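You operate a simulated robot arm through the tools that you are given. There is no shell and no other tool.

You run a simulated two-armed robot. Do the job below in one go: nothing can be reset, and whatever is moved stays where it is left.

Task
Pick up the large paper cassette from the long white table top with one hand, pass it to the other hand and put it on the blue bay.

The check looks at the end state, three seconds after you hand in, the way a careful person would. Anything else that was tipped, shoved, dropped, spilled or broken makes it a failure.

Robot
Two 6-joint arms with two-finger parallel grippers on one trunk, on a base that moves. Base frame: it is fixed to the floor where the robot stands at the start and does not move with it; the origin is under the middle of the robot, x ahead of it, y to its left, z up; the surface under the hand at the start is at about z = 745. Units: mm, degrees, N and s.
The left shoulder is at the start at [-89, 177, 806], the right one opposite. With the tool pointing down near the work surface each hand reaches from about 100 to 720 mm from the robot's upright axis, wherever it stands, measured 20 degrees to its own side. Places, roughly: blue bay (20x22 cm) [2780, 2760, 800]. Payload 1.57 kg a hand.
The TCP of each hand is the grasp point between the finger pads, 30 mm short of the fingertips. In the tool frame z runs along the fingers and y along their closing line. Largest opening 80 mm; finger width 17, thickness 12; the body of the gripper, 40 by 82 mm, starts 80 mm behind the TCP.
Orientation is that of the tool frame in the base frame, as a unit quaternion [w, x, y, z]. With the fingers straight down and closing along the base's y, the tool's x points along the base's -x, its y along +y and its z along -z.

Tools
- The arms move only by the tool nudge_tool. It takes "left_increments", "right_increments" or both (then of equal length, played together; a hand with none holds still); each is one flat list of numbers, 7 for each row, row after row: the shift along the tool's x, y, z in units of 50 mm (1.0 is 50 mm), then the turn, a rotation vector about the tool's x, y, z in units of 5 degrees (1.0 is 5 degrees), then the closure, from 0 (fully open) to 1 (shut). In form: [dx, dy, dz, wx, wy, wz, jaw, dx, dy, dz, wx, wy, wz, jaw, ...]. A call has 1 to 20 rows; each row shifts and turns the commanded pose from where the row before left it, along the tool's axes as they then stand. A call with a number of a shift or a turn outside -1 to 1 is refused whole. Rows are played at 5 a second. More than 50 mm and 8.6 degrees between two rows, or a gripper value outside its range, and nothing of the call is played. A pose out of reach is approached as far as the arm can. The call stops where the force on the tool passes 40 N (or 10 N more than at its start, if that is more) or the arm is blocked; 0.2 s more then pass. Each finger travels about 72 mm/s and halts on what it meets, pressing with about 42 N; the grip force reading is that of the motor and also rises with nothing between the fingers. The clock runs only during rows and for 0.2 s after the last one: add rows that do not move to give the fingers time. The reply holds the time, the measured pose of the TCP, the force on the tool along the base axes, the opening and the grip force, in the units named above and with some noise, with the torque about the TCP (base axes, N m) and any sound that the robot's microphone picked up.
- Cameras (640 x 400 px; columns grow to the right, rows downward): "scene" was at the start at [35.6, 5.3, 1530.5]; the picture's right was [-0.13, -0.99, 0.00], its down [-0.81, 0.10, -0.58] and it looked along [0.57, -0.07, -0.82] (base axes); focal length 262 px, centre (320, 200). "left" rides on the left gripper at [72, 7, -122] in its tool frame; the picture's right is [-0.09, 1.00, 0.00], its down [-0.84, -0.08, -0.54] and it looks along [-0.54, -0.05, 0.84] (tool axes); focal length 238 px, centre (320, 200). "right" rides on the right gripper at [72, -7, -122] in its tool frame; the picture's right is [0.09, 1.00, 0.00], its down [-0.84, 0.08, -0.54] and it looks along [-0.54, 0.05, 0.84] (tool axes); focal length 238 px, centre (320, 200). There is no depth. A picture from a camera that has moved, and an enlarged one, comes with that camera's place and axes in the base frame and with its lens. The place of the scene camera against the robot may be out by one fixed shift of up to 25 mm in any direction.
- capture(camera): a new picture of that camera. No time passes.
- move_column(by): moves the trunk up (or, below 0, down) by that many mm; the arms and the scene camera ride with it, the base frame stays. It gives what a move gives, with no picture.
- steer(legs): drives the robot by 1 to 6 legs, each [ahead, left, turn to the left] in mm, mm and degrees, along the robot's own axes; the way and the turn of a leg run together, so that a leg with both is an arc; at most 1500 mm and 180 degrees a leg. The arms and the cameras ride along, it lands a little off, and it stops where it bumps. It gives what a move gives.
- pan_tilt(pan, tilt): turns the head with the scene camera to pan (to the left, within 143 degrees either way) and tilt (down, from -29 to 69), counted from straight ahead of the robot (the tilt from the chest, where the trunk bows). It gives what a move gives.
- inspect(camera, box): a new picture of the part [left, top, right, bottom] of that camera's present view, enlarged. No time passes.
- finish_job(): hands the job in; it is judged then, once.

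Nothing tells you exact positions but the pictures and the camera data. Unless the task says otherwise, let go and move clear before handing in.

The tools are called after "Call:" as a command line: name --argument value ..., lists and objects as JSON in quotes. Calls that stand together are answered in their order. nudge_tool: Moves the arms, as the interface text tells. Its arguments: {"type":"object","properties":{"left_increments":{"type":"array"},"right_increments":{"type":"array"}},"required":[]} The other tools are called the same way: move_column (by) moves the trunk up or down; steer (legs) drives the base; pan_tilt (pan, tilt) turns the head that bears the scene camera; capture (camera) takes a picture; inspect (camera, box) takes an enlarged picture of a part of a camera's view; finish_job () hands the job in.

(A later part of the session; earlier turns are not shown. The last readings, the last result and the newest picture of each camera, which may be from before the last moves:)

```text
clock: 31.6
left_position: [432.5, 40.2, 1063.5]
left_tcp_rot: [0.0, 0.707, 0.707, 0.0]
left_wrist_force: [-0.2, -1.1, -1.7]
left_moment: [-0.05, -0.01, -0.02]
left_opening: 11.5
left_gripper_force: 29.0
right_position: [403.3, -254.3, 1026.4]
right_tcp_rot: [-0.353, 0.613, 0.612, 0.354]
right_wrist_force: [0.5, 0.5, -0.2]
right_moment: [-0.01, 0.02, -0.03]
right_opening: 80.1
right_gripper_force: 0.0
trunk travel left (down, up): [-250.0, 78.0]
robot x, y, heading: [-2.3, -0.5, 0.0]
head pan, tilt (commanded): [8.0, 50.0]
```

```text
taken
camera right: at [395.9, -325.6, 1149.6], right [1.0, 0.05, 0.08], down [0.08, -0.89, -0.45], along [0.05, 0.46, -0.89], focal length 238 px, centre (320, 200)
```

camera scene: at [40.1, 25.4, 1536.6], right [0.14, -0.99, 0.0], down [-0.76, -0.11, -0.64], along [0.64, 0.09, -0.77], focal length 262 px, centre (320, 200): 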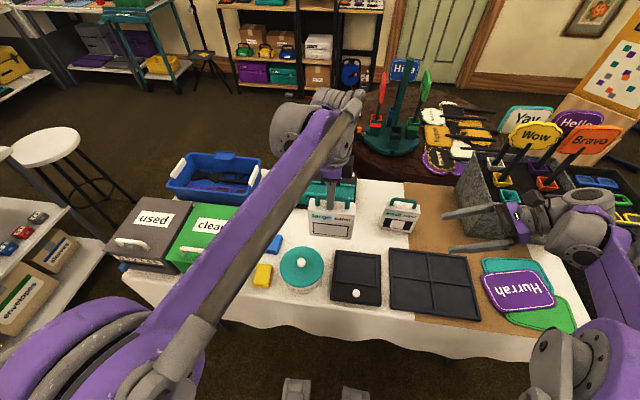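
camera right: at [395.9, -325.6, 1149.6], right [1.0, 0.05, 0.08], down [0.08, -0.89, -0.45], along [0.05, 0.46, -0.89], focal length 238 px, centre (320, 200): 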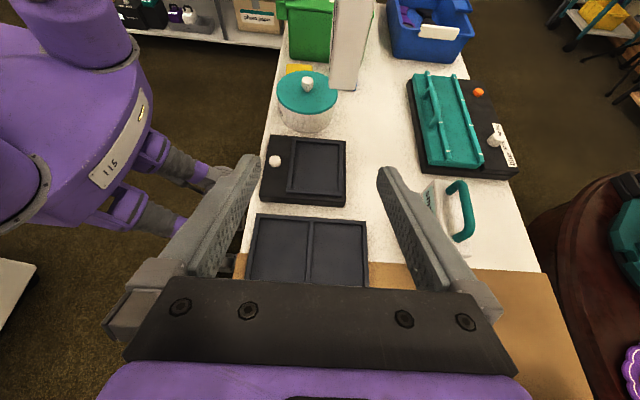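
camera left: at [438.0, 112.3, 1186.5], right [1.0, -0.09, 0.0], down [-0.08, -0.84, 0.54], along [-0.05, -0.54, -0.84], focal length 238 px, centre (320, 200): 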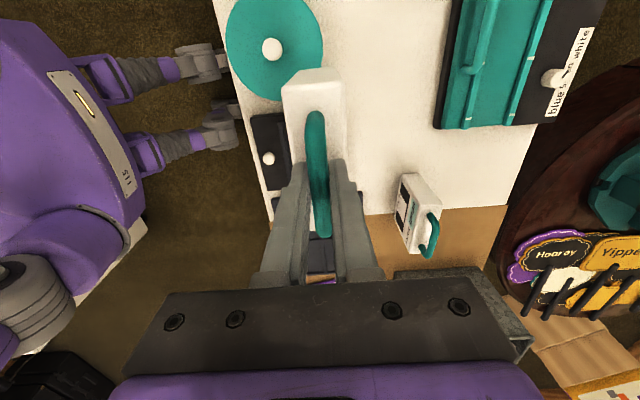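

The right hand is oriented as wanted. I'll move it to a stand-off point to the right of the hanging cassette, lined up with its depth.

Call:
nudge_tool --right_increments '[0.547, 0.1425, 0.458, 0, 0, 0, 0, 0.547, 0.1425, 0.458, 0, 0, 0, 0, 0.547, 0.1425, 0.458, 0, 0, 0, 0, 0.547, 0.1425, 0.458, 0, 0, 0, 0, 0, 0, 0, 0, 0, 0, 0]'

Call:
capture --camera "right"

Call:
capture --camera "left"

Call:
inspect --camera "scene" --box '[240, 80, 560, 280]'

```text
clock: 32.8
left_position: [431.0, 39.4, 1064.5]
left_tcp_rot: [0.0, 0.707, 0.707, 0.0]
left_wrist_force: [0.3, 0.0, -2.6]
left_moment: [0.0, -0.01, -0.04]
left_opening: 11.3
left_gripper_force: 28.8
right_position: [432.6, -120.7, 1074.4]
right_tcp_rot: [-0.354, 0.612, 0.613, 0.353]
right_wrist_force: [-0.1, -1.0, 0.2]
right_moment: [0.02, -0.01, 0.0]
right_opening: 79.9
right_gripper_force: 0.1
trunk travel left (down, up): [-250.0, 78.0]
robot x, y, heading: [-0.1, 0.9, -0.1]
head pan, tilt (commanded): [8.0, 50.0]
```

```text
taken
camera right: at [424.6, -191.5, 1196.9], right [1.0, 0.05, 0.08], down [0.08, -0.89, -0.45], along [0.05, 0.46, -0.89], focal length 238 px, centre (320, 200)
```

right: 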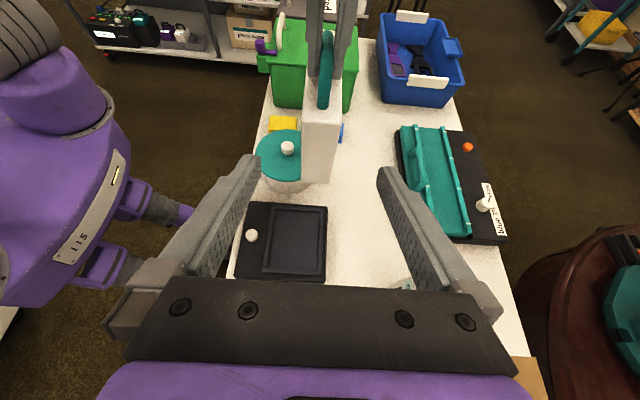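

```text
taken
camera left: at [438.3, 111.8, 1186.4], right [1.0, -0.09, 0.0], down [-0.08, -0.84, 0.54], along [-0.05, -0.54, -0.84], focal length 238 px, centre (320, 200)
```

left: 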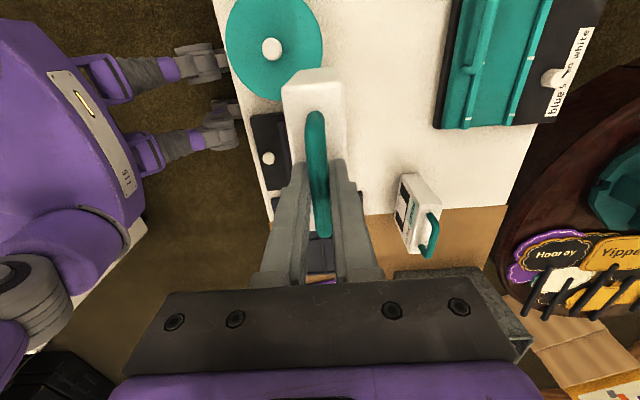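

```text
2.00 times, centred on (400, 180) of scene
camera zoom: at [40.3, 24.6, 1536.6], right [0.14, -0.99, 0.0], down [-0.76, -0.11, -0.64], along [0.64, 0.09, -0.77], focal length 524 px, centre (160, 240)
```

zoom: 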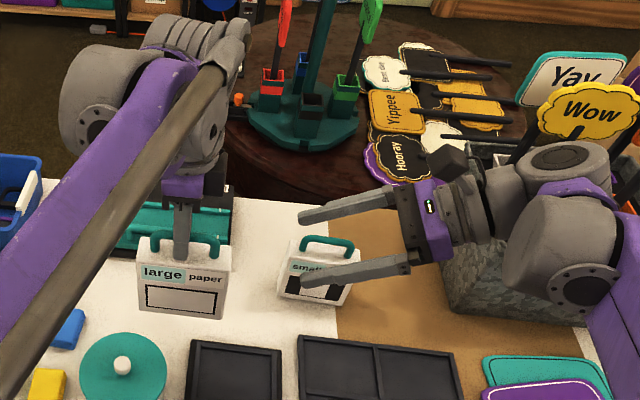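

The cassette's narrow side faces the open fingers. I'll zoom in to check alignment before sliding in.

Call:
inspect --camera "right" --box '[240, 0, 440, 240]'

Call:
inspect --camera "left" --box '[240, 50, 400, 300]'

```text
1.67 times, centred on (340, 120) of right
camera zoom: at [424.6, -191.5, 1196.9], right [1.0, 0.05, 0.08], down [0.08, -0.89, -0.45], along [0.05, 0.46, -0.89], focal length 397 px, centre (287, 333)
```

zoom: 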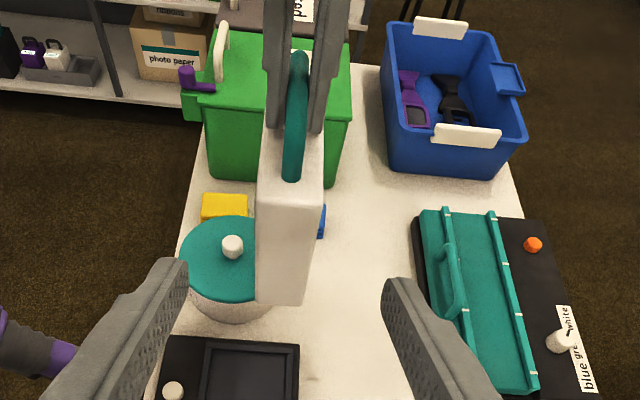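

```text
1.60 times, centred on (320, 175) of left
camera zoom: at [438.3, 111.8, 1186.4], right [1.0, -0.09, 0.0], down [-0.08, -0.84, 0.54], along [-0.05, -0.54, -0.84], focal length 381 px, centre (320, 240)
```

zoom: 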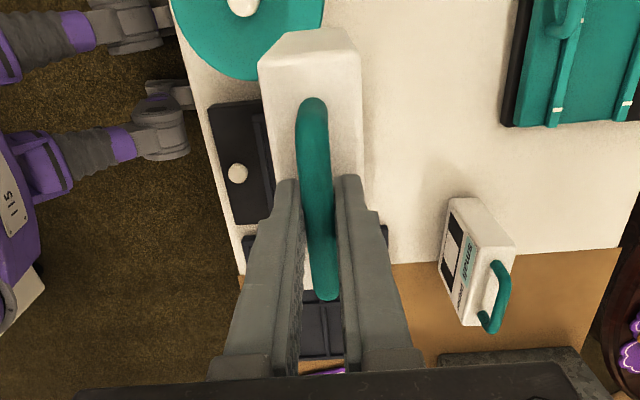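

The fingers are centred on the box within a couple of millimetres. I'll slide in most of the way along the finger direction, then look again.

Call:
nudge_tool --right_increments '[0, 0, 0.5, 0, 0, 0, 0, 0, 0, 0.5, 0, 0, 0, 0, 0, 0, 0.5, 0, 0, 0, 0, 0, 0, 0.5, 0, 0, 0, 0, 0, 0, 0.5, 0, 0, 0, 0, 0, 0, 0, 0, 0, 0, 0]'

Call:
capture --camera "right"

Call:
capture --camera "left"

Call:
inspect --camera "scene" --box '[240, 80, 560, 280]'

```text
clock: 34.2
left_position: [432.3, 40.5, 1063.9]
left_tcp_rot: [0.0, 0.707, 0.707, 0.0]
left_wrist_force: [-0.6, 0.1, -3.6]
left_moment: [-0.01, -0.03, 0.01]
left_opening: 11.0
left_gripper_force: 29.4
right_position: [433.7, -12.5, 1011.6]
right_tcp_rot: [-0.353, 0.613, 0.612, 0.353]
right_wrist_force: [-0.3, -0.7, -0.1]
right_moment: [-0.01, -0.01, 0.0]
right_opening: 79.8
right_gripper_force: 0.1
trunk travel left (down, up): [-250.0, 78.0]
robot x, y, heading: [-2.3, -0.3, -0.0]
head pan, tilt (commanded): [8.0, 50.0]
```

```text
taken
camera right: at [425.2, -83.5, 1135.2], right [1.0, 0.05, 0.08], down [0.08, -0.89, -0.45], along [0.05, 0.46, -0.89], focal length 238 px, centre (320, 200)
```

right: 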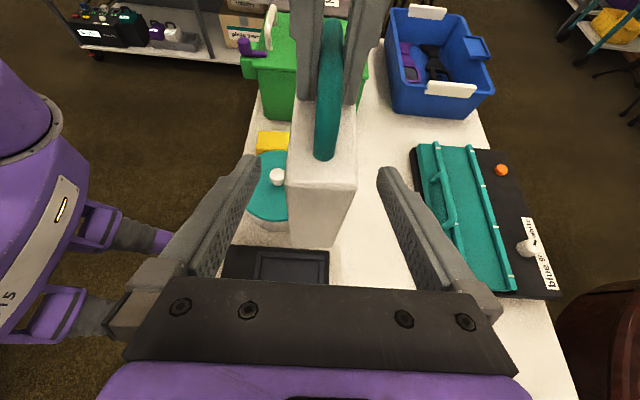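

```text
taken
camera left: at [438.2, 112.1, 1186.5], right [1.0, -0.09, 0.0], down [-0.08, -0.84, 0.54], along [-0.05, -0.54, -0.84], focal length 238 px, centre (320, 200)
```

left: 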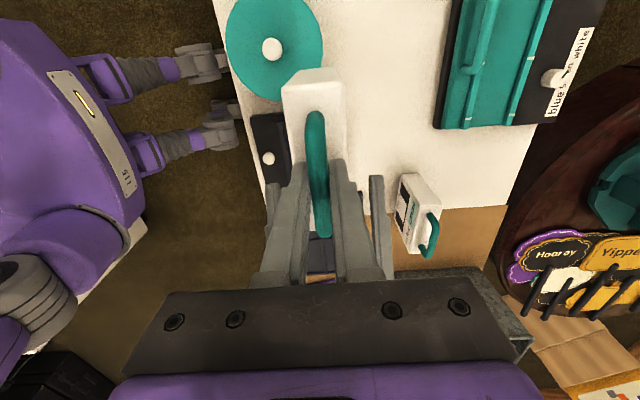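

```text
2.00 times, centred on (400, 180) of scene
camera zoom: at [40.1, 24.9, 1536.6], right [0.14, -0.99, 0.0], down [-0.76, -0.11, -0.64], along [0.64, 0.09, -0.77], focal length 524 px, centre (160, 240)
```

zoom: 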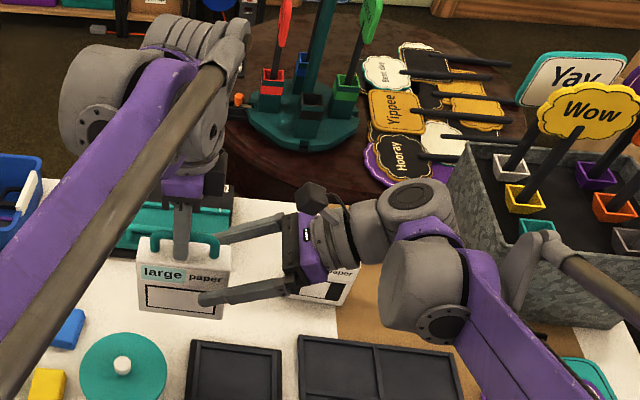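

The fingers now pass on both sides of the box. I'll go the last 48 mm, then close the right gripper on the body.

Call:
nudge_tool --right_increments '[0, -0.02, 0.32, 0, 0, 0, 0, 0, 0, 0.32, 0, 0, 0, 0, 0, 0, 0.32, 0, 0, 0, 0, 0, 0, 0, 0, 0, 0, 0]'

Call:
capture --camera "right"

Call:
inspect --camera "scene" --box '[280, 150, 440, 260]'

```text
clock: 35.2
left_position: [432.0, 39.6, 1063.9]
left_tcp_rot: [0.0, 0.707, 0.707, 0.0]
left_wrist_force: [0.0, 0.0, -2.7]
left_moment: [0.01, -0.01, 0.02]
left_opening: 11.3
left_gripper_force: 28.8
right_position: [431.5, 27.9, 989.4]
right_tcp_rot: [-0.353, 0.613, 0.612, 0.354]
right_wrist_force: [0.4, -0.7, -0.3]
right_moment: [-0.01, -0.02, 0.0]
right_opening: 79.9
right_gripper_force: 0.0
trunk travel left (down, up): [-250.0, 78.0]
robot x, y, heading: [-0.2, -2.1, 0.3]
head pan, tilt (commanded): [8.0, 50.0]
```

```text
taken
camera right: at [424.0, -42.3, 1112.4], right [1.0, 0.05, 0.08], down [0.08, -0.89, -0.45], along [0.05, 0.46, -0.89], focal length 238 px, centre (320, 200)
```

right: 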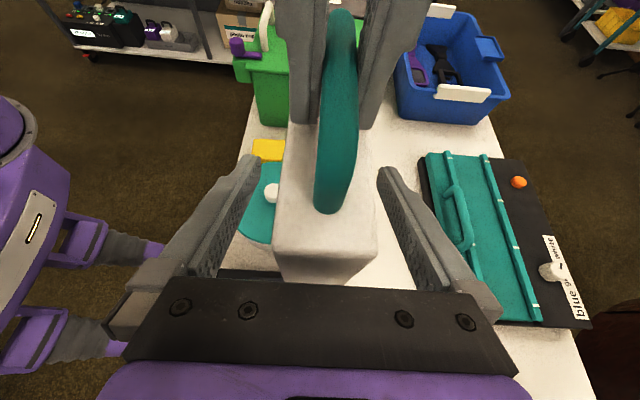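

```text
3.64 times, centred on (360, 205) of scene
camera zoom: at [40.1, 25.0, 1536.6], right [0.14, -0.99, 0.0], down [-0.76, -0.11, -0.64], along [0.64, 0.09, -0.77], focal length 952 px, centre (174, 182)
```

zoom: 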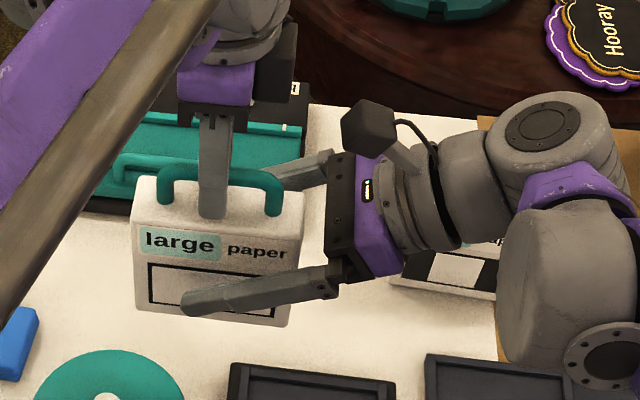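

The right fingers straddle the front and back faces with the palm still clear of the box edge. Closing the right gripper now.

Call:
nudge_tool --left_increments '[0, 0, 0, 0, 0, 0, 1, 0, 0, 0, 0, 0, 0, 1, 0, 0, 0, 0, 0, 0, 1, 0, 0, 0, 0, 0, 0, 1, 0, 0, 0, 0, 0, 0, 1, 0, 0, 0, 0, 0, 0, 1, 0, 0, 0, 0, 0, 0, 1, 0, 0, 0, 0, 0, 0, 1]' --right_increments '[0, 0, 0, 0, 0, 0, 0.2, 0, 0, 0, 0, 0, 0, 0.3, 0, 0, 0, 0, 0, 0, 0.45, 0, 0, 0, 0, 0, 0, 0.6, 0, 0, 0, 0, 0, 0, 0.8, 0, 0, 0, 0, 0, 0, 1, 0, 0, 0, 0, 0, 0, 1, 0, 0, 0, 0, 0, 0, 1]'

Call:
capture --camera "right"

Call:
inspect --camera "scene" --box '[280, 150, 440, 260]'

Call:
capture --camera "left"

```text
clock: 37.0
left_position: [430.6, 40.4, 1063.9]
left_tcp_rot: [0.0, 0.707, 0.707, -0.001]
left_wrist_force: [-8.9, 0.1, 0.4]
left_moment: [-0.01, 0.04, -0.08]
left_opening: 11.3
left_gripper_force: 29.0
right_position: [432.0, 26.7, 989.9]
right_tcp_rot: [-0.353, 0.613, 0.612, 0.353]
right_wrist_force: [9.3, 0.7, -1.0]
right_moment: [-0.07, 0.57, -0.06]
right_opening: 39.8
right_gripper_force: 42.3
trunk travel left (down, up): [-250.0, 78.0]
robot x, y, heading: [0.9, -1.2, 0.1]
head pan, tilt (commanded): [8.0, 50.0]
```

```text
taken
camera right: at [424.2, -42.4, 1112.5], right [1.0, 0.05, 0.08], down [0.08, -0.89, -0.45], along [0.05, 0.46, -0.89], focal length 238 px, centre (320, 200)
```

right: 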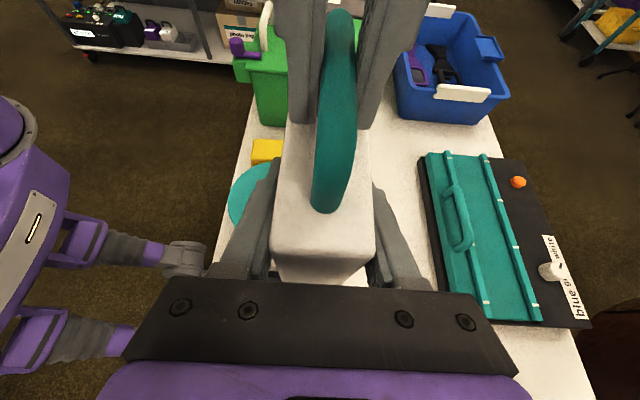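

```text
3.64 times, centred on (360, 205) of scene
camera zoom: at [40.2, 25.1, 1536.6], right [0.14, -0.99, 0.0], down [-0.76, -0.11, -0.64], along [0.64, 0.09, -0.77], focal length 952 px, centre (174, 182)
```

zoom: 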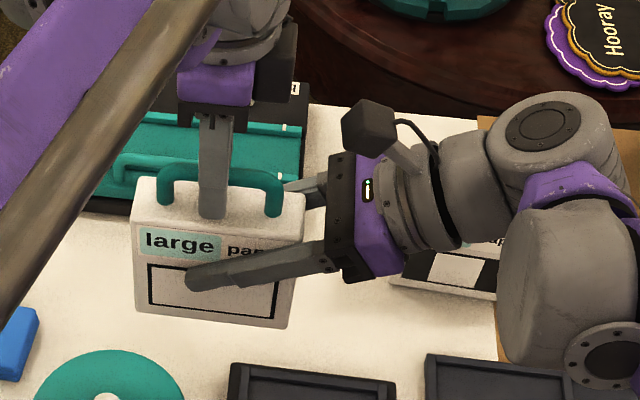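

```text
taken
camera left: at [438.1, 112.3, 1186.5], right [1.0, -0.09, 0.0], down [-0.08, -0.84, 0.54], along [-0.05, -0.54, -0.84], focal length 238 px, centre (320, 200)
```

left: 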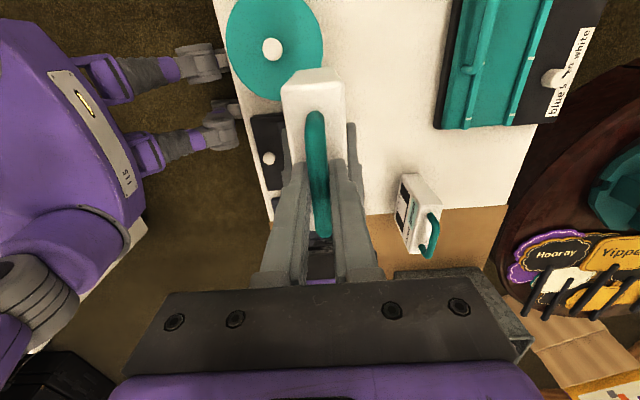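

The right hand has the body firmly, with a 39.8 mm opening at 42 N. I'll open the left fingers and lift them straight up off the handle.

Call:
nudge_tool --left_increments '[0, -0.02, 0, 0, 0, 0, 1, 0, 0, 0, 0, 0, 0, 0.85, 0, 0, 0, 0, 0, 0, 0.7, 0, 0, 0, 0, 0, 0, 0.5, 0, 0, 0, 0, 0, 0, 0.3, 0, 0, 0, 0, 0, 0, 0, 0, 0, 0, 0, 0, 0, 0, 0, 0, 0, 0, 0, 0, 0]' --right_increments '[0, 0, 0, 0, 0, 0, 1, 0, 0, 0, 0, 0, 0, 1, 0, 0, 0, 0, 0, 0, 1, 0, 0, 0, 0, 0, 0, 1, 0, 0, 0, 0, 0, 0, 1, 0, 0, 0, 0, 0, 0, 1, 0, 0, 0, 0, 0, 0, 1, 0, 0, 0, 0, 0, 0, 1]'

Call:
capture --camera "left"

Call:
inspect --camera "scene" --box '[280, 150, 440, 260]'

```text
clock: 38.8
left_position: [432.0, 41.3, 1064.4]
left_tcp_rot: [0.0, 0.707, 0.707, 0.0]
left_wrist_force: [-0.1, -0.3, 0.2]
left_moment: [-0.02, 0.05, 0.0]
left_opening: 80.2
left_gripper_force: 0.0
right_position: [432.3, 27.8, 989.2]
right_tcp_rot: [-0.353, 0.612, 0.612, 0.354]
right_wrist_force: [-0.3, -0.4, -0.3]
right_moment: [-0.03, 0.0, 0.0]
right_opening: 39.9
right_gripper_force: 42.4
trunk travel left (down, up): [-250.0, 78.0]
robot x, y, heading: [-0.1, -0.4, -0.1]
head pan, tilt (commanded): [8.0, 50.0]
```

```text
taken
camera left: at [437.3, 112.4, 1186.6], right [1.0, -0.09, 0.0], down [-0.08, -0.84, 0.54], along [-0.05, -0.54, -0.84], focal length 238 px, centre (320, 200)
```

left: 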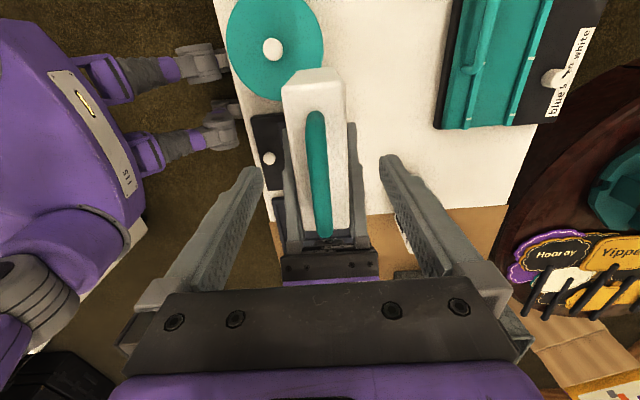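

```text
3.64 times, centred on (360, 205) of scene
camera zoom: at [40.2, 25.1, 1536.6], right [0.14, -0.99, 0.0], down [-0.76, -0.11, -0.64], along [0.64, 0.09, -0.77], focal length 952 px, centre (174, 182)
```

zoom: 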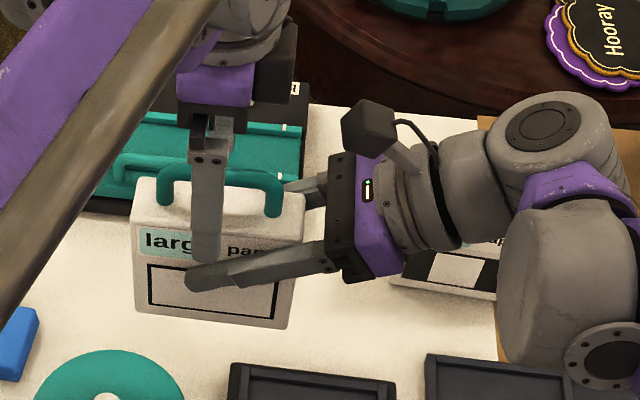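

The left hand is fully open and free of the handle. I'll raise it clear and move it off to the left.

Call:
nudge_tool --left_increments '[0, 0, -0.4, 0, 0, 0, 0, 0, 0, -0.5, 0, 0, 0, 0, 0, 0, -0.5, 0, 0, 0, 0, 0, 0, -0.5, 0, 0, 0, 0, 0.8, 0, 0, 0, 0, 0, 0, 0.8, 0, 0, 0, 0, 0, 0, 0.8, 0, 0, 0, 0, 0, 0, 0, 0, 0, 0, 0, 0, 0]' --right_increments '[0, 0, 0, 0, 0, 0, 1, 0, 0, 0, 0, 0, 0, 1, 0, 0, 0, 0, 0, 0, 1, 0, 0, 0, 0, 0, 0, 1, 0, 0, 0, 0, 0, 0, 1, 0, 0, 0, 0, 0, 0, 1, 0, 0, 0, 0, 0, 0, 1, 0, 0, 0, 0, 0, 0, 1]'

Call:
capture --camera "scene"

Call:
capture --camera "right"

```text
clock: 40.6
left_position: [430.8, 160.1, 1159.8]
left_tcp_rot: [0.0, 0.707, 0.707, 0.0]
left_wrist_force: [-0.6, 0.1, -0.5]
left_moment: [0.02, -0.01, -0.03]
left_opening: 80.0
left_gripper_force: 0.0
right_position: [431.9, 28.3, 989.9]
right_tcp_rot: [-0.354, 0.612, 0.612, 0.353]
right_wrist_force: [0.1, 0.5, 0.8]
right_moment: [-0.02, -0.02, -0.03]
right_opening: 39.7
right_gripper_force: 41.7
trunk travel left (down, up): [-250.0, 78.0]
robot x, y, heading: [-1.1, -4.4, 0.1]
head pan, tilt (commanded): [8.0, 50.0]
```

```text
taken
camera scene: at [40.2, 24.6, 1536.6], right [0.14, -0.99, 0.0], down [-0.76, -0.11, -0.64], along [0.64, 0.09, -0.77], focal length 262 px, centre (320, 200)
```

scene: 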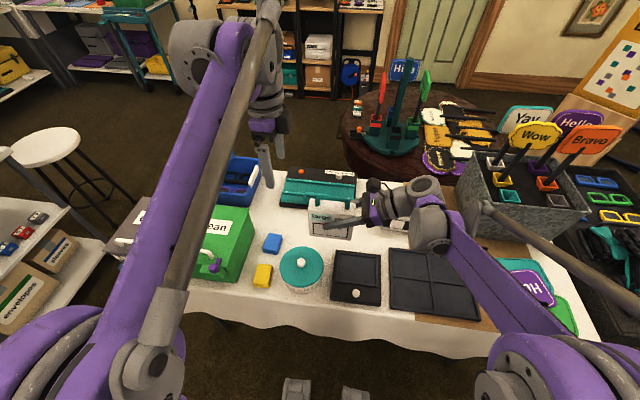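

```text
taken
camera right: at [423.9, -42.8, 1112.5], right [1.0, 0.05, 0.08], down [0.08, -0.89, -0.45], along [0.05, 0.46, -0.89], focal length 238 px, centre (320, 200)
```

right: 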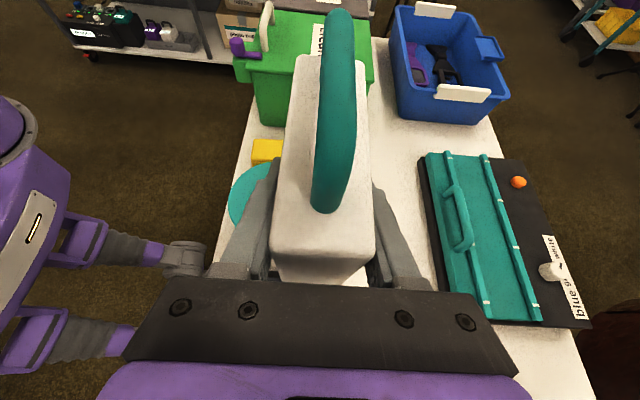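

The right hand holds the cassette alone, and nothing else has moved. I'll pull both hands closer to the body, then check the base footprint before driving.

Call:
nudge_tool --left_increments '[0.3, -0.5, 0, 0, 0, 0, 0, 0.3, -0.5, 0, 0, 0, 0, 0, 0, -0.5, 0, 0, 0, 0, 0, 0, -0.5, 0, 0, 0, 0, 0, 0, 0, 0, 0, 0, 0, 0]' --right_increments '[0, -0.5, 0, 0, 0, 0, 1, 0, -0.5, 0, 0, 0, 0, 1, 0, -0.5, 0, 0, 0, 0, 1, 0, -0.4, 0, 0, 0, 0, 1, 0, 0, 0, 0, 0, 0, 1]'

Call:
pan_tilt --pan 90 --tilt 65

Call:
capture --camera "scene"

Call:
pan_tilt --pan 143 --tilt 60

Call:
capture --camera "scene"

Call:
pan_tilt --pan -143 --tilt 55

Call:
capture --camera "scene"

```text
clock: 41.8
left_position: [331.4, 191.1, 1159.7]
left_tcp_rot: [0.001, 0.707, 0.707, 0.0]
left_wrist_force: [1.0, -0.9, 0.4]
left_moment: [0.03, 0.0, -0.02]
left_opening: 80.0
left_gripper_force: 0.1
right_position: [336.1, 27.8, 989.0]
right_tcp_rot: [-0.354, 0.613, 0.612, 0.353]
right_wrist_force: [0.0, 0.4, 0.1]
right_moment: [-0.03, 0.02, 0.02]
right_opening: 39.7
right_gripper_force: 42.1
trunk travel left (down, up): [-250.0, 78.0]
robot x, y, heading: [2.0, 3.0, 0.1]
head pan, tilt (commanded): [8.0, 50.0]
```

```text
clock: 43.3
left_position: [332.3, 190.7, 1159.7]
left_tcp_rot: [0.0, 0.707, 0.707, 0.0]
left_wrist_force: [0.0, -0.1, -0.1]
left_moment: [0.01, -0.03, 0.02]
left_opening: 80.1
left_gripper_force: 0.0
right_position: [336.3, 28.0, 990.6]
right_tcp_rot: [-0.353, 0.613, 0.612, 0.354]
right_wrist_force: [0.2, 0.2, 0.8]
right_moment: [-0.03, 0.02, 0.01]
right_opening: 40.0
right_gripper_force: 41.9
trunk travel left (down, up): [-250.0, 78.0]
robot x, y, heading: [1.2, -0.8, 0.1]
head pan, tilt (commanded): [90.0, 65.0]
```

```text
taken
camera scene: at [-36.0, 75.1, 1518.5], right [1.0, 0.0, 0.0], down [0.0, -0.91, -0.42], along [0.0, 0.42, -0.91], focal length 262 px, centre (320, 200)
```

scene: 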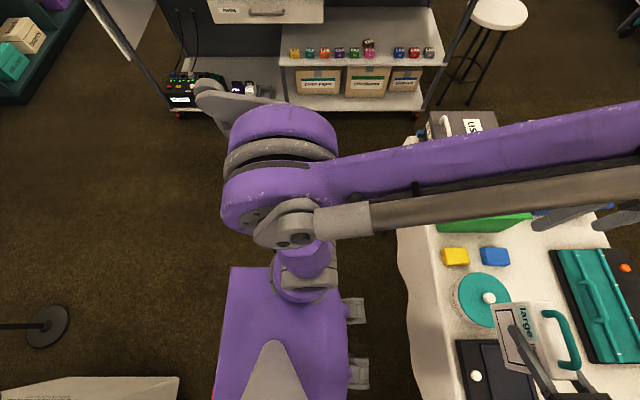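

```text
clock: 44.5
left_position: [332.3, 190.6, 1159.4]
left_tcp_rot: [0.0, 0.707, 0.707, 0.0]
left_wrist_force: [-0.6, 0.5, 0.9]
left_moment: [-0.02, 0.01, 0.04]
left_opening: 80.1
left_gripper_force: 0.1
right_position: [335.3, 28.2, 990.2]
right_tcp_rot: [-0.353, 0.613, 0.611, 0.355]
right_wrist_force: [-0.1, 0.5, 0.3]
right_moment: [-0.04, 0.01, -0.02]
right_opening: 39.9
right_gripper_force: 42.1
trunk travel left (down, up): [-250.0, 78.0]
robot x, y, heading: [-4.5, -3.8, 0.4]
head pan, tilt (commanded): [143.0, 60.0]
```

```text
taken
camera scene: at [-89.3, 54.6, 1524.0], right [0.6, 0.8, 0.0], down [0.69, -0.52, -0.5], along [-0.4, 0.3, -0.87], focal length 262 px, centre (320, 200)
```

scene: 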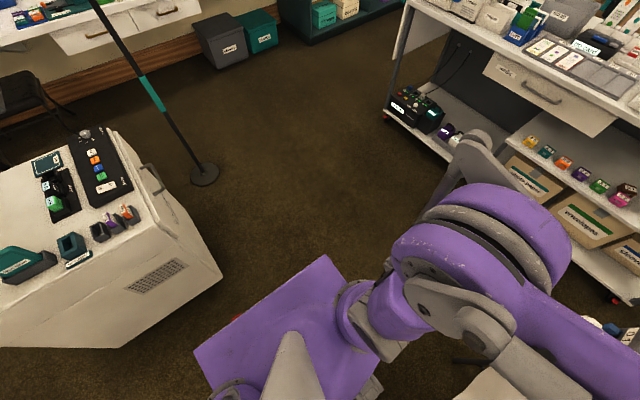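

```text
clock: 48.5
left_position: [331.7, 190.6, 1159.7]
left_tcp_rot: [0.0, 0.707, 0.707, 0.001]
left_wrist_force: [-0.2, 0.1, 0.0]
left_moment: [-0.02, -0.01, 0.0]
left_opening: 80.0
left_gripper_force: 0.1
right_position: [335.2, 28.6, 988.8]
right_tcp_rot: [-0.354, 0.612, 0.612, 0.354]
right_wrist_force: [0.1, 0.3, 0.2]
right_moment: [-0.05, 0.0, -0.01]
right_opening: 39.8
right_gripper_force: 41.5
trunk travel left (down, up): [-250.0, 78.0]
robot x, y, heading: [0.5, 0.1, -0.2]
head pan, tilt (commanded): [-143.0, 55.0]
```

```text
taken
camera scene: at [-93.6, -29.0, 1530.1], right [-0.6, 0.8, 0.0], down [0.65, 0.49, -0.57], along [-0.46, -0.35, -0.82], focal length 262 px, centre (320, 200)
```

scene: 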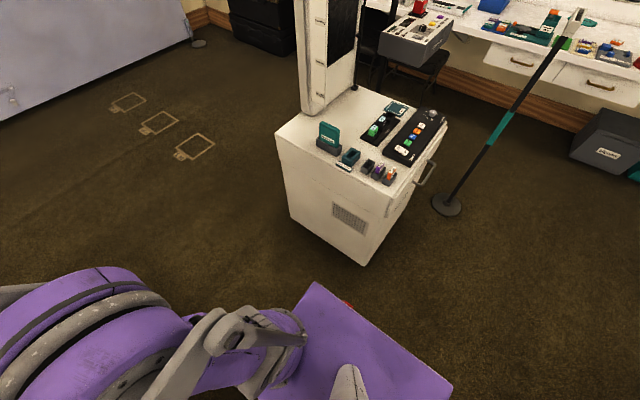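

The trunk is about 390 mm wide and the elbows ride high at z≈1280, so the corridor at y≈1070 is wide enough. I'll back off the table first, then shift left.

Call:
steer --legs '[[-230, 0, 0]]'

Call:
pan_tilt --pan 60 --tilt 40

Call:
capture --camera "scene"

Call:
capture --camera "right"

```text
clock: 50.2
left_position: [106.1, 191.1, 1159.4]
left_tcp_rot: [-0.001, 0.707, 0.708, 0.001]
left_wrist_force: [0.3, 0.5, 0.0]
left_moment: [-0.04, 0.0, -0.04]
left_opening: 80.1
left_gripper_force: 0.1
right_position: [108.5, 29.1, 989.9]
right_tcp_rot: [-0.353, 0.612, 0.613, 0.353]
right_wrist_force: [-0.1, -0.4, 0.0]
right_moment: [-0.05, -0.02, 0.0]
right_opening: 39.5
right_gripper_force: 42.1
trunk travel left (down, up): [-250.0, 78.0]
robot x, y, heading: [-226.3, 3.4, 0.2]
head pan, tilt (commanded): [-143.0, 55.0]
```

```text
clock: 53.1
left_position: [104.5, 190.3, 1159.6]
left_tcp_rot: [0.001, 0.707, 0.707, -0.001]
left_wrist_force: [0.1, -0.2, -0.3]
left_moment: [-0.02, -0.03, 0.03]
left_opening: 79.9
left_gripper_force: 0.0
right_position: [109.2, 27.9, 990.2]
right_tcp_rot: [-0.353, 0.612, 0.614, 0.352]
right_wrist_force: [1.0, 0.2, 0.7]
right_moment: [-0.03, 0.01, 0.05]
right_opening: 39.6
right_gripper_force: 42.3
trunk travel left (down, up): [-250.0, 78.0]
robot x, y, heading: [-227.4, -0.7, 0.0]
head pan, tilt (commanded): [60.0, 40.0]
```

```text
taken
camera scene: at [-219.9, 87.8, 1550.7], right [0.87, -0.5, 0.0], down [-0.32, -0.56, -0.77], along [0.38, 0.66, -0.64], focal length 262 px, centre (320, 200)
```

scene: 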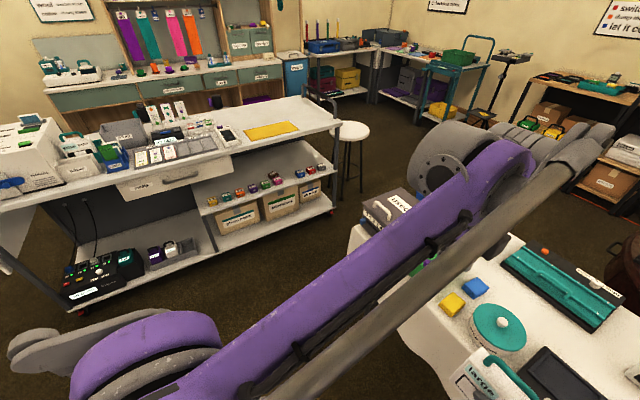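

```text
taken
camera right: at [101.5, -41.8, 1113.0], right [1.0, 0.05, 0.08], down [0.08, -0.89, -0.45], along [0.05, 0.46, -0.89], focal length 238 px, centre (320, 200)
```

right: 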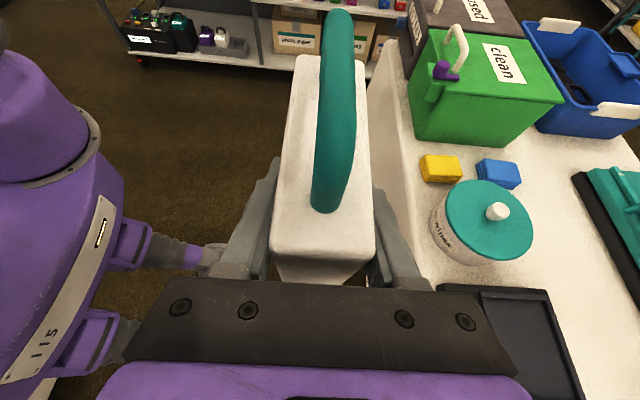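

Backing off went well and the cassette is clear of the table edge. Now I'll shift left into the corridor line.

Call:
steer --legs '[[0, 700, 0]]'

Call:
capture --camera "scene"

Call:
pan_tilt --pan 10 --tilt 45

Call:
capture --camera "scene"

```text
clock: 59.8
left_position: [98.9, 898.7, 1158.4]
left_tcp_rot: [0.0, 0.703, 0.711, 0.0]
left_wrist_force: [0.6, -0.3, 0.0]
left_moment: [-0.01, 0.02, 0.01]
left_opening: 80.0
left_gripper_force: 0.0
right_position: [104.4, 735.3, 990.5]
right_tcp_rot: [-0.355, 0.609, 0.616, 0.352]
right_wrist_force: [0.1, -0.3, -0.7]
right_moment: [-0.02, -0.03, -0.02]
right_opening: 39.9
right_gripper_force: 41.8
trunk travel left (down, up): [-250.0, 78.0]
robot x, y, heading: [-232.3, 703.0, 0.5]
head pan, tilt (commanded): [60.0, 40.0]
```

```text
taken
camera scene: at [-225.1, 792.0, 1550.7], right [0.87, -0.49, 0.0], down [-0.32, -0.56, -0.77], along [0.38, 0.67, -0.64], focal length 262 px, centre (320, 200)
```

scene: 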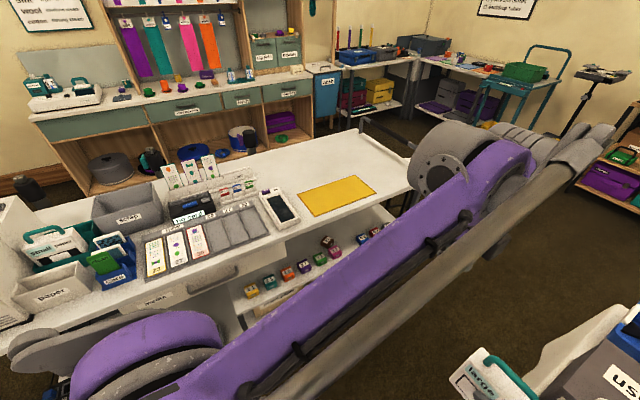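

```text
clock: 60.9
left_position: [98.2, 899.0, 1158.8]
left_tcp_rot: [0.0, 0.704, 0.711, 0.0]
left_wrist_force: [-0.5, 0.5, 0.0]
left_moment: [0.0, -0.01, -0.01]
left_opening: 80.2
left_gripper_force: 0.0
right_position: [104.4, 735.6, 989.6]
right_tcp_rot: [-0.356, 0.609, 0.616, 0.352]
right_wrist_force: [-0.9, -0.3, 0.1]
right_moment: [-0.03, -0.01, 0.01]
right_opening: 39.9
right_gripper_force: 41.6
trunk travel left (down, up): [-250.0, 78.0]
robot x, y, heading: [-233.2, 701.7, 0.5]
head pan, tilt (commanded): [10.0, 45.0]
```

```text
taken
camera scene: at [-186.9, 732.9, 1543.5], right [0.18, -0.98, 0.0], down [-0.69, -0.13, -0.71], along [0.69, 0.13, -0.71], focal length 262 px, centre (320, 200)
```

scene: 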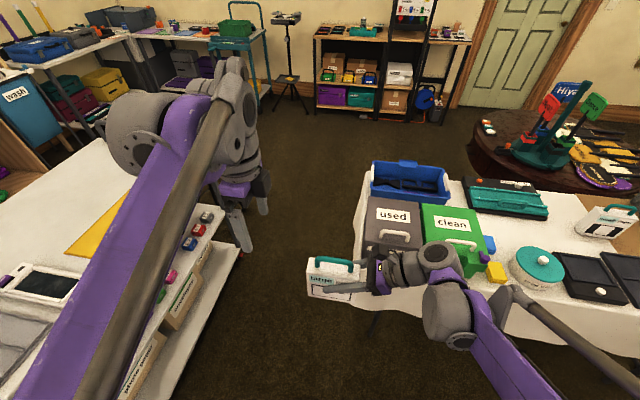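

The corridor between the cart and the table's left end spans roughly y 710–1450. I'll shift 370 mm more to the left, then move forward in stages.

Call:
steer --legs '[[0, 370, -0.5]]'

Call:
capture --camera "scene"

```text
clock: 64.8
left_position: [99.7, 1269.2, 1160.6]
left_tcp_rot: [0.0, 0.707, 0.707, 0.0]
left_wrist_force: [0.5, 0.5, -0.6]
left_moment: [0.03, 0.01, -0.01]
left_opening: 79.9
left_gripper_force: 0.1
right_position: [102.3, 1106.3, 989.3]
right_tcp_rot: [-0.354, 0.612, 0.613, 0.353]
right_wrist_force: [0.4, -0.6, 0.3]
right_moment: [-0.04, -0.01, 0.0]
right_opening: 40.0
right_gripper_force: 42.1
trunk travel left (down, up): [-250.0, 78.0]
robot x, y, heading: [-233.4, 1078.1, -0.1]
head pan, tilt (commanded): [10.0, 45.0]
```

```text
taken
camera scene: at [-188.9, 1106.4, 1543.5], right [0.17, -0.98, 0.0], down [-0.7, -0.12, -0.71], along [0.7, 0.12, -0.71], focal length 262 px, centre (320, 200)
```

scene: 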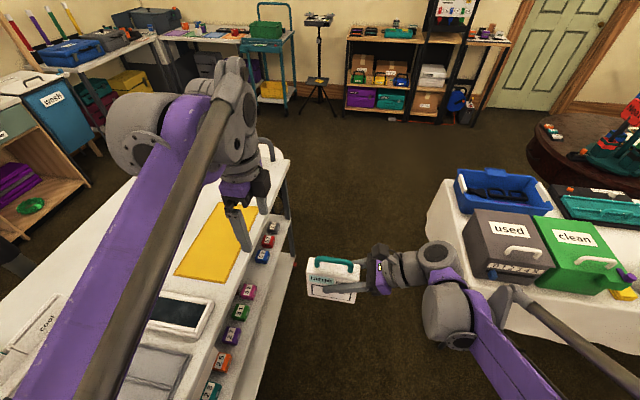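

I want to check how far the right elbow sticks out before passing the boxes on the table.

Call:
pan_tilt --pan -60 --tilt 50

Call:
capture --camera "scene"

Call:
pan_tilt --pan -90 --tilt 60

Call:
capture --camera "scene"

```text
clock: 66.2
left_position: [100.1, 1268.1, 1159.0]
left_tcp_rot: [0.0, 0.707, 0.707, 0.0]
left_wrist_force: [0.0, -0.2, -1.1]
left_moment: [0.02, 0.04, -0.04]
left_opening: 80.1
left_gripper_force: 0.0
right_position: [102.8, 1106.5, 989.3]
right_tcp_rot: [-0.353, 0.613, 0.612, 0.354]
right_wrist_force: [-0.3, 0.1, -0.1]
right_moment: [-0.02, 0.01, -0.02]
right_opening: 39.6
right_gripper_force: 41.9
trunk travel left (down, up): [-250.0, 78.0]
robot x, y, heading: [-231.9, 1076.1, 0.1]
head pan, tilt (commanded): [-60.0, 50.0]
```

```text
taken
camera scene: at [-230.4, 1025.5, 1536.6], right [-0.87, -0.5, 0.0], down [-0.38, 0.66, -0.64], along [0.32, -0.56, -0.77], focal length 262 px, centre (320, 200)
```

scene: 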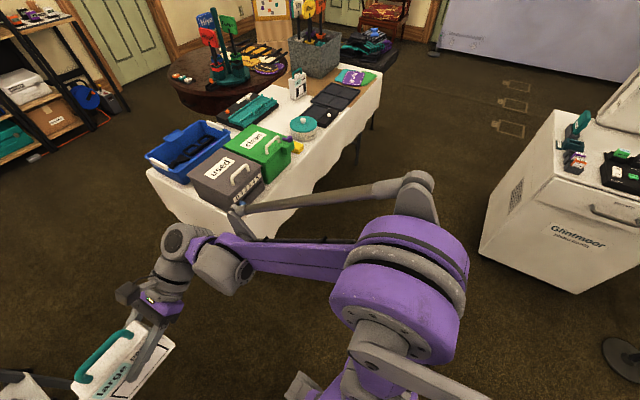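

```text
clock: 67.1
left_position: [98.6, 1269.5, 1159.3]
left_tcp_rot: [0.0, 0.707, 0.707, 0.0]
left_wrist_force: [-0.3, 0.3, 0.4]
left_moment: [0.01, -0.02, 0.02]
left_opening: 79.9
left_gripper_force: 0.0
right_position: [102.8, 1105.6, 989.6]
right_tcp_rot: [-0.353, 0.613, 0.612, 0.354]
right_wrist_force: [0.7, 0.3, 0.7]
right_moment: [-0.02, 0.0, 0.03]
right_opening: 39.8
right_gripper_force: 42.3
trunk travel left (down, up): [-250.0, 78.0]
robot x, y, heading: [-233.4, 1080.0, 0.2]
head pan, tilt (commanded): [-90.0, 60.0]
```

```text
taken
camera scene: at [-268.9, 1025.5, 1524.0], right [-1.0, 0.0, 0.0], down [0.0, 0.87, -0.5], along [0.0, -0.5, -0.87], focal length 262 px, centre (320, 200)
```

scene: 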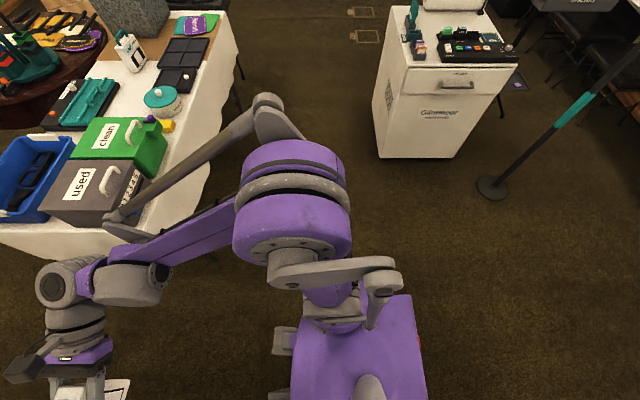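

The elbows stay within about 280 mm of the axis and high up, so there is room. Driving forward in stages.

Call:
pan_tilt --pan 15 --tilt 35

Call:
steer --legs '[[700, 0, 0]]'

Call:
capture --camera "scene"

Call:
capture --camera "left"

```text
clock: 69.0
left_position: [99.4, 1269.2, 1158.9]
left_tcp_rot: [0.0, 0.707, 0.707, 0.0]
left_wrist_force: [-0.1, -0.3, 0.1]
left_moment: [-0.04, 0.0, 0.03]
left_opening: 80.0
left_gripper_force: 0.1
right_position: [102.1, 1106.4, 989.9]
right_tcp_rot: [-0.353, 0.613, 0.613, 0.353]
right_wrist_force: [-0.5, -0.2, 0.3]
right_moment: [-0.03, -0.03, 0.0]
right_opening: 39.8
right_gripper_force: 41.7
trunk travel left (down, up): [-250.0, 78.0]
robot x, y, heading: [-232.4, 1078.2, 0.1]
head pan, tilt (commanded): [15.0, 35.0]
```

```text
clock: 72.8
left_position: [793.9, 1275.9, 1159.9]
left_tcp_rot: [0.001, 0.704, 0.711, 0.0]
left_wrist_force: [0.4, 1.1, 0.2]
left_moment: [-0.02, 0.03, -0.01]
left_opening: 79.9
left_gripper_force: 0.0
right_position: [798.2, 1112.6, 989.9]
right_tcp_rot: [-0.355, 0.609, 0.616, 0.352]
right_wrist_force: [0.3, -0.4, 0.5]
right_moment: [-0.04, 0.01, 0.01]
right_opening: 39.6
right_gripper_force: 41.7
trunk travel left (down, up): [-250.0, 78.0]
robot x, y, heading: [466.9, 1080.4, 0.6]
head pan, tilt (commanded): [15.0, 35.0]
```

```text
taken
camera scene: at [512.8, 1119.5, 1558.3], right [0.27, -0.96, 0.0], down [-0.55, -0.15, -0.82], along [0.79, 0.22, -0.57], focal length 262 px, centre (320, 200)
```

scene: 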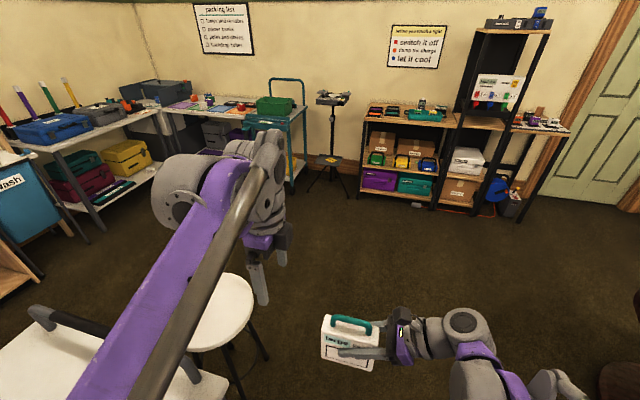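

```text
taken
camera left: at [798.7, 1348.3, 1281.7], right [1.0, -0.08, 0.0], down [-0.07, -0.84, 0.54], along [-0.04, -0.54, -0.84], focal length 238 px, centre (320, 200)
```

left: 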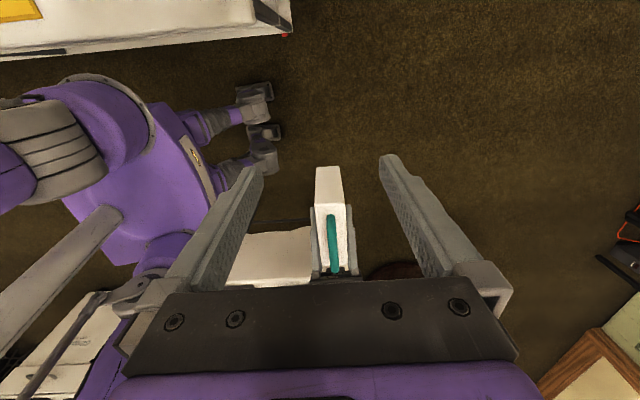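

The passage is clear, and the stool is well to the left at y≈1590. I'll carry on forward past the stool into the open area.

Call:
steer --legs '[[900, 0, -0.6]]'

Call:
pan_tilt --pan 45 --tilt 30

Call:
capture --camera "scene"

Call:
inspect --camera "scene" --box '[200, 60, 440, 210]'

```text
clock: 77.6
left_position: [1711.4, 1267.8, 1159.3]
left_tcp_rot: [-0.001, 0.711, 0.703, 0.0]
left_wrist_force: [0.2, 0.0, 0.4]
left_moment: [0.01, -0.02, 0.03]
left_opening: 80.2
left_gripper_force: 0.0
right_position: [1711.9, 1105.5, 989.3]
right_tcp_rot: [-0.352, 0.616, 0.609, 0.356]
right_wrist_force: [0.1, -0.2, -0.5]
right_moment: [-0.05, 0.0, -0.01]
right_opening: 39.8
right_gripper_force: 41.8
trunk travel left (down, up): [-250.0, 78.0]
robot x, y, heading: [1373.4, 1078.2, -0.7]
head pan, tilt (commanded): [15.0, 35.0]
```

```text
clock: 78.5
left_position: [1710.6, 1269.5, 1159.9]
left_tcp_rot: [0.0, 0.711, 0.703, 0.0]
left_wrist_force: [-0.2, -0.1, -0.4]
left_moment: [-0.01, -0.03, 0.0]
left_opening: 80.0
left_gripper_force: 0.1
right_position: [1712.3, 1105.8, 990.8]
right_tcp_rot: [-0.352, 0.616, 0.608, 0.356]
right_wrist_force: [-0.3, 0.8, 0.4]
right_moment: [-0.02, 0.01, 0.07]
right_opening: 39.8
right_gripper_force: 42.3
trunk travel left (down, up): [-250.0, 78.0]
robot x, y, heading: [1378.8, 1086.0, -0.8]
head pan, tilt (commanded): [45.0, 30.0]
```

```text
taken
camera scene: at [1405.4, 1159.6, 1566.1], right [0.7, -0.72, 0.0], down [-0.36, -0.35, -0.87], along [0.62, 0.6, -0.5], focal length 262 px, centre (320, 200)
```

scene: 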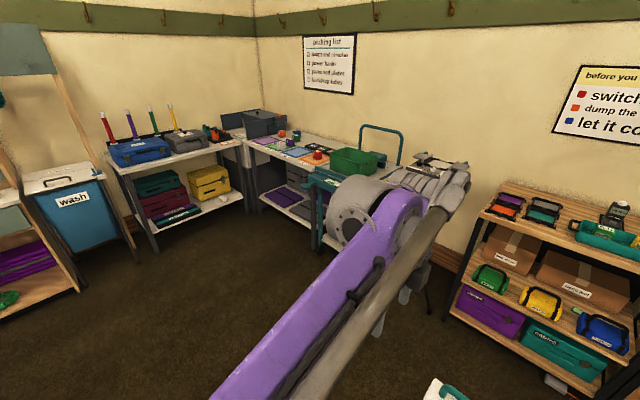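

```text
2.67 times, centred on (320, 135) of scene
camera zoom: at [1405.4, 1159.6, 1566.1], right [0.7, -0.72, 0.0], down [-0.36, -0.35, -0.87], along [0.62, 0.6, -0.5], focal length 698 px, centre (320, 373)
```

zoom: 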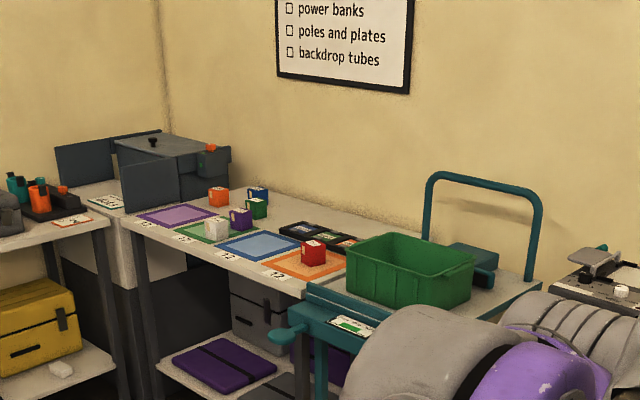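

The four coloured bays are visible, with small cubes near them, and the blue bay looks empty. I'll go on into the open area in front of that table.

Call:
steer --legs '[[780, 0, 0.7]]'

Call:
capture --camera "scene"

Call:
pan_tilt --pan 90 --tilt 35

Call:
capture --camera "scene"

Call:
pan_tilt --pan 0 --tilt 45

Call:
capture --camera "scene"

```text
clock: 82.7
left_position: [2483.5, 1281.2, 1159.5]
left_tcp_rot: [0.0, 0.7, 0.715, 0.0]
left_wrist_force: [-0.9, -0.2, -0.6]
left_moment: [-0.04, 0.07, 0.02]
left_opening: 80.0
left_gripper_force: 0.0
right_position: [2490.8, 1120.1, 989.4]
right_tcp_rot: [-0.357, 0.606, 0.619, 0.349]
right_wrist_force: [0.1, -0.8, 0.0]
right_moment: [-0.03, 0.01, -0.01]
right_opening: 39.7
right_gripper_force: 42.2
trunk travel left (down, up): [-250.0, 78.0]
robot x, y, heading: [2157.4, 1088.0, 1.4]
head pan, tilt (commanded): [45.0, 30.0]
```

```text
taken
camera scene: at [2182.5, 1163.9, 1566.1], right [0.72, -0.69, 0.0], down [-0.35, -0.36, -0.87], along [0.6, 0.62, -0.5], focal length 262 px, centre (320, 200)
```

scene: 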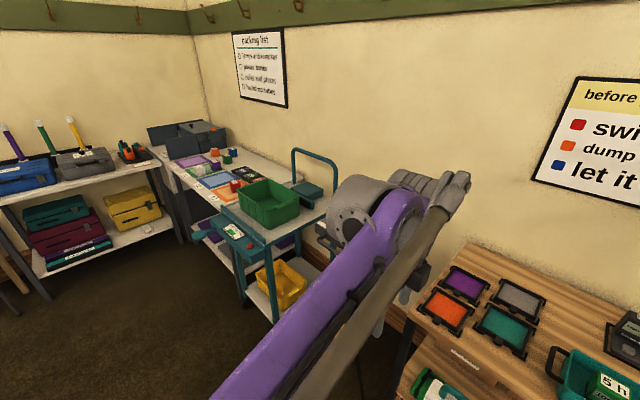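

```text
clock: 83.8
left_position: [2483.7, 1283.2, 1159.7]
left_tcp_rot: [0.0, 0.699, 0.715, 0.001]
left_wrist_force: [0.3, 0.5, -1.0]
left_moment: [0.02, 0.0, -0.03]
left_opening: 80.2
left_gripper_force: 0.0
right_position: [2490.3, 1120.2, 989.4]
right_tcp_rot: [-0.357, 0.606, 0.618, 0.35]
right_wrist_force: [0.0, 0.2, -0.2]
right_moment: [0.0, 0.01, -0.03]
right_opening: 39.9
right_gripper_force: 42.1
trunk travel left (down, up): [-250.0, 78.0]
robot x, y, heading: [2153.9, 1082.2, 1.2]
head pan, tilt (commanded): [90.0, 35.0]
```

```text
taken
camera scene: at [2118.1, 1186.7, 1558.3], right [1.0, 0.02, 0.0], down [0.01, -0.57, -0.82], along [-0.02, 0.82, -0.57], focal length 262 px, centre (320, 200)
```

scene: 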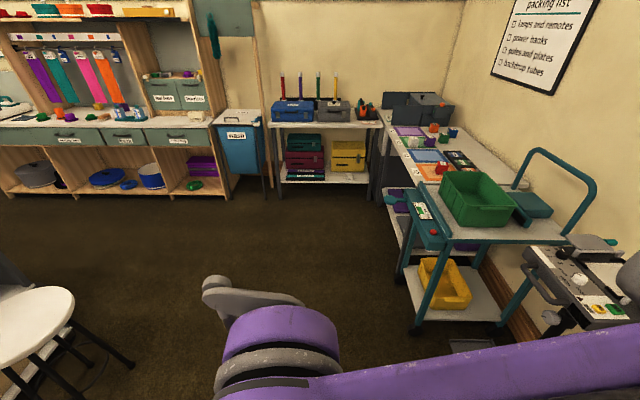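

```text
clock: 85.5
left_position: [2484.2, 1282.3, 1159.7]
left_tcp_rot: [0.0, 0.7, 0.715, -0.001]
left_wrist_force: [0.0, -0.5, 0.1]
left_moment: [0.03, 0.02, -0.04]
left_opening: 80.1
left_gripper_force: 0.1
right_position: [2489.3, 1119.3, 990.2]
right_tcp_rot: [-0.357, 0.606, 0.618, 0.35]
right_wrist_force: [-1.3, 0.1, -1.3]
right_moment: [-0.05, 0.03, -0.01]
right_opening: 39.6
right_gripper_force: 41.8
trunk travel left (down, up): [-250.0, 78.0]
robot x, y, heading: [2156.0, 1085.3, 1.2]
head pan, tilt (commanded): [0.0, 45.0]
```

```text
taken
camera scene: at [2201.0, 1100.4, 1543.5], right [0.02, -1.0, 0.0], down [-0.71, -0.01, -0.71], along [0.71, 0.01, -0.71], focal length 262 px, centre (320, 200)
```

scene: 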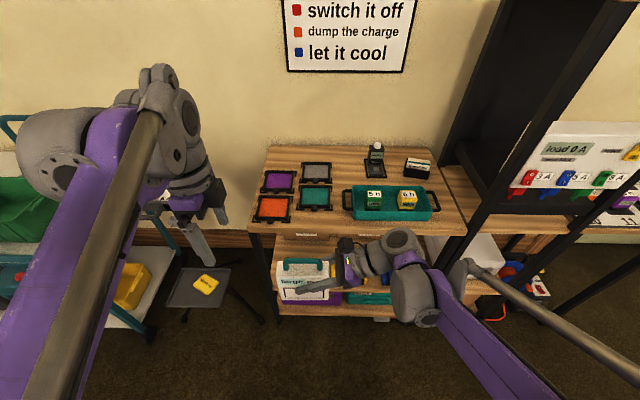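

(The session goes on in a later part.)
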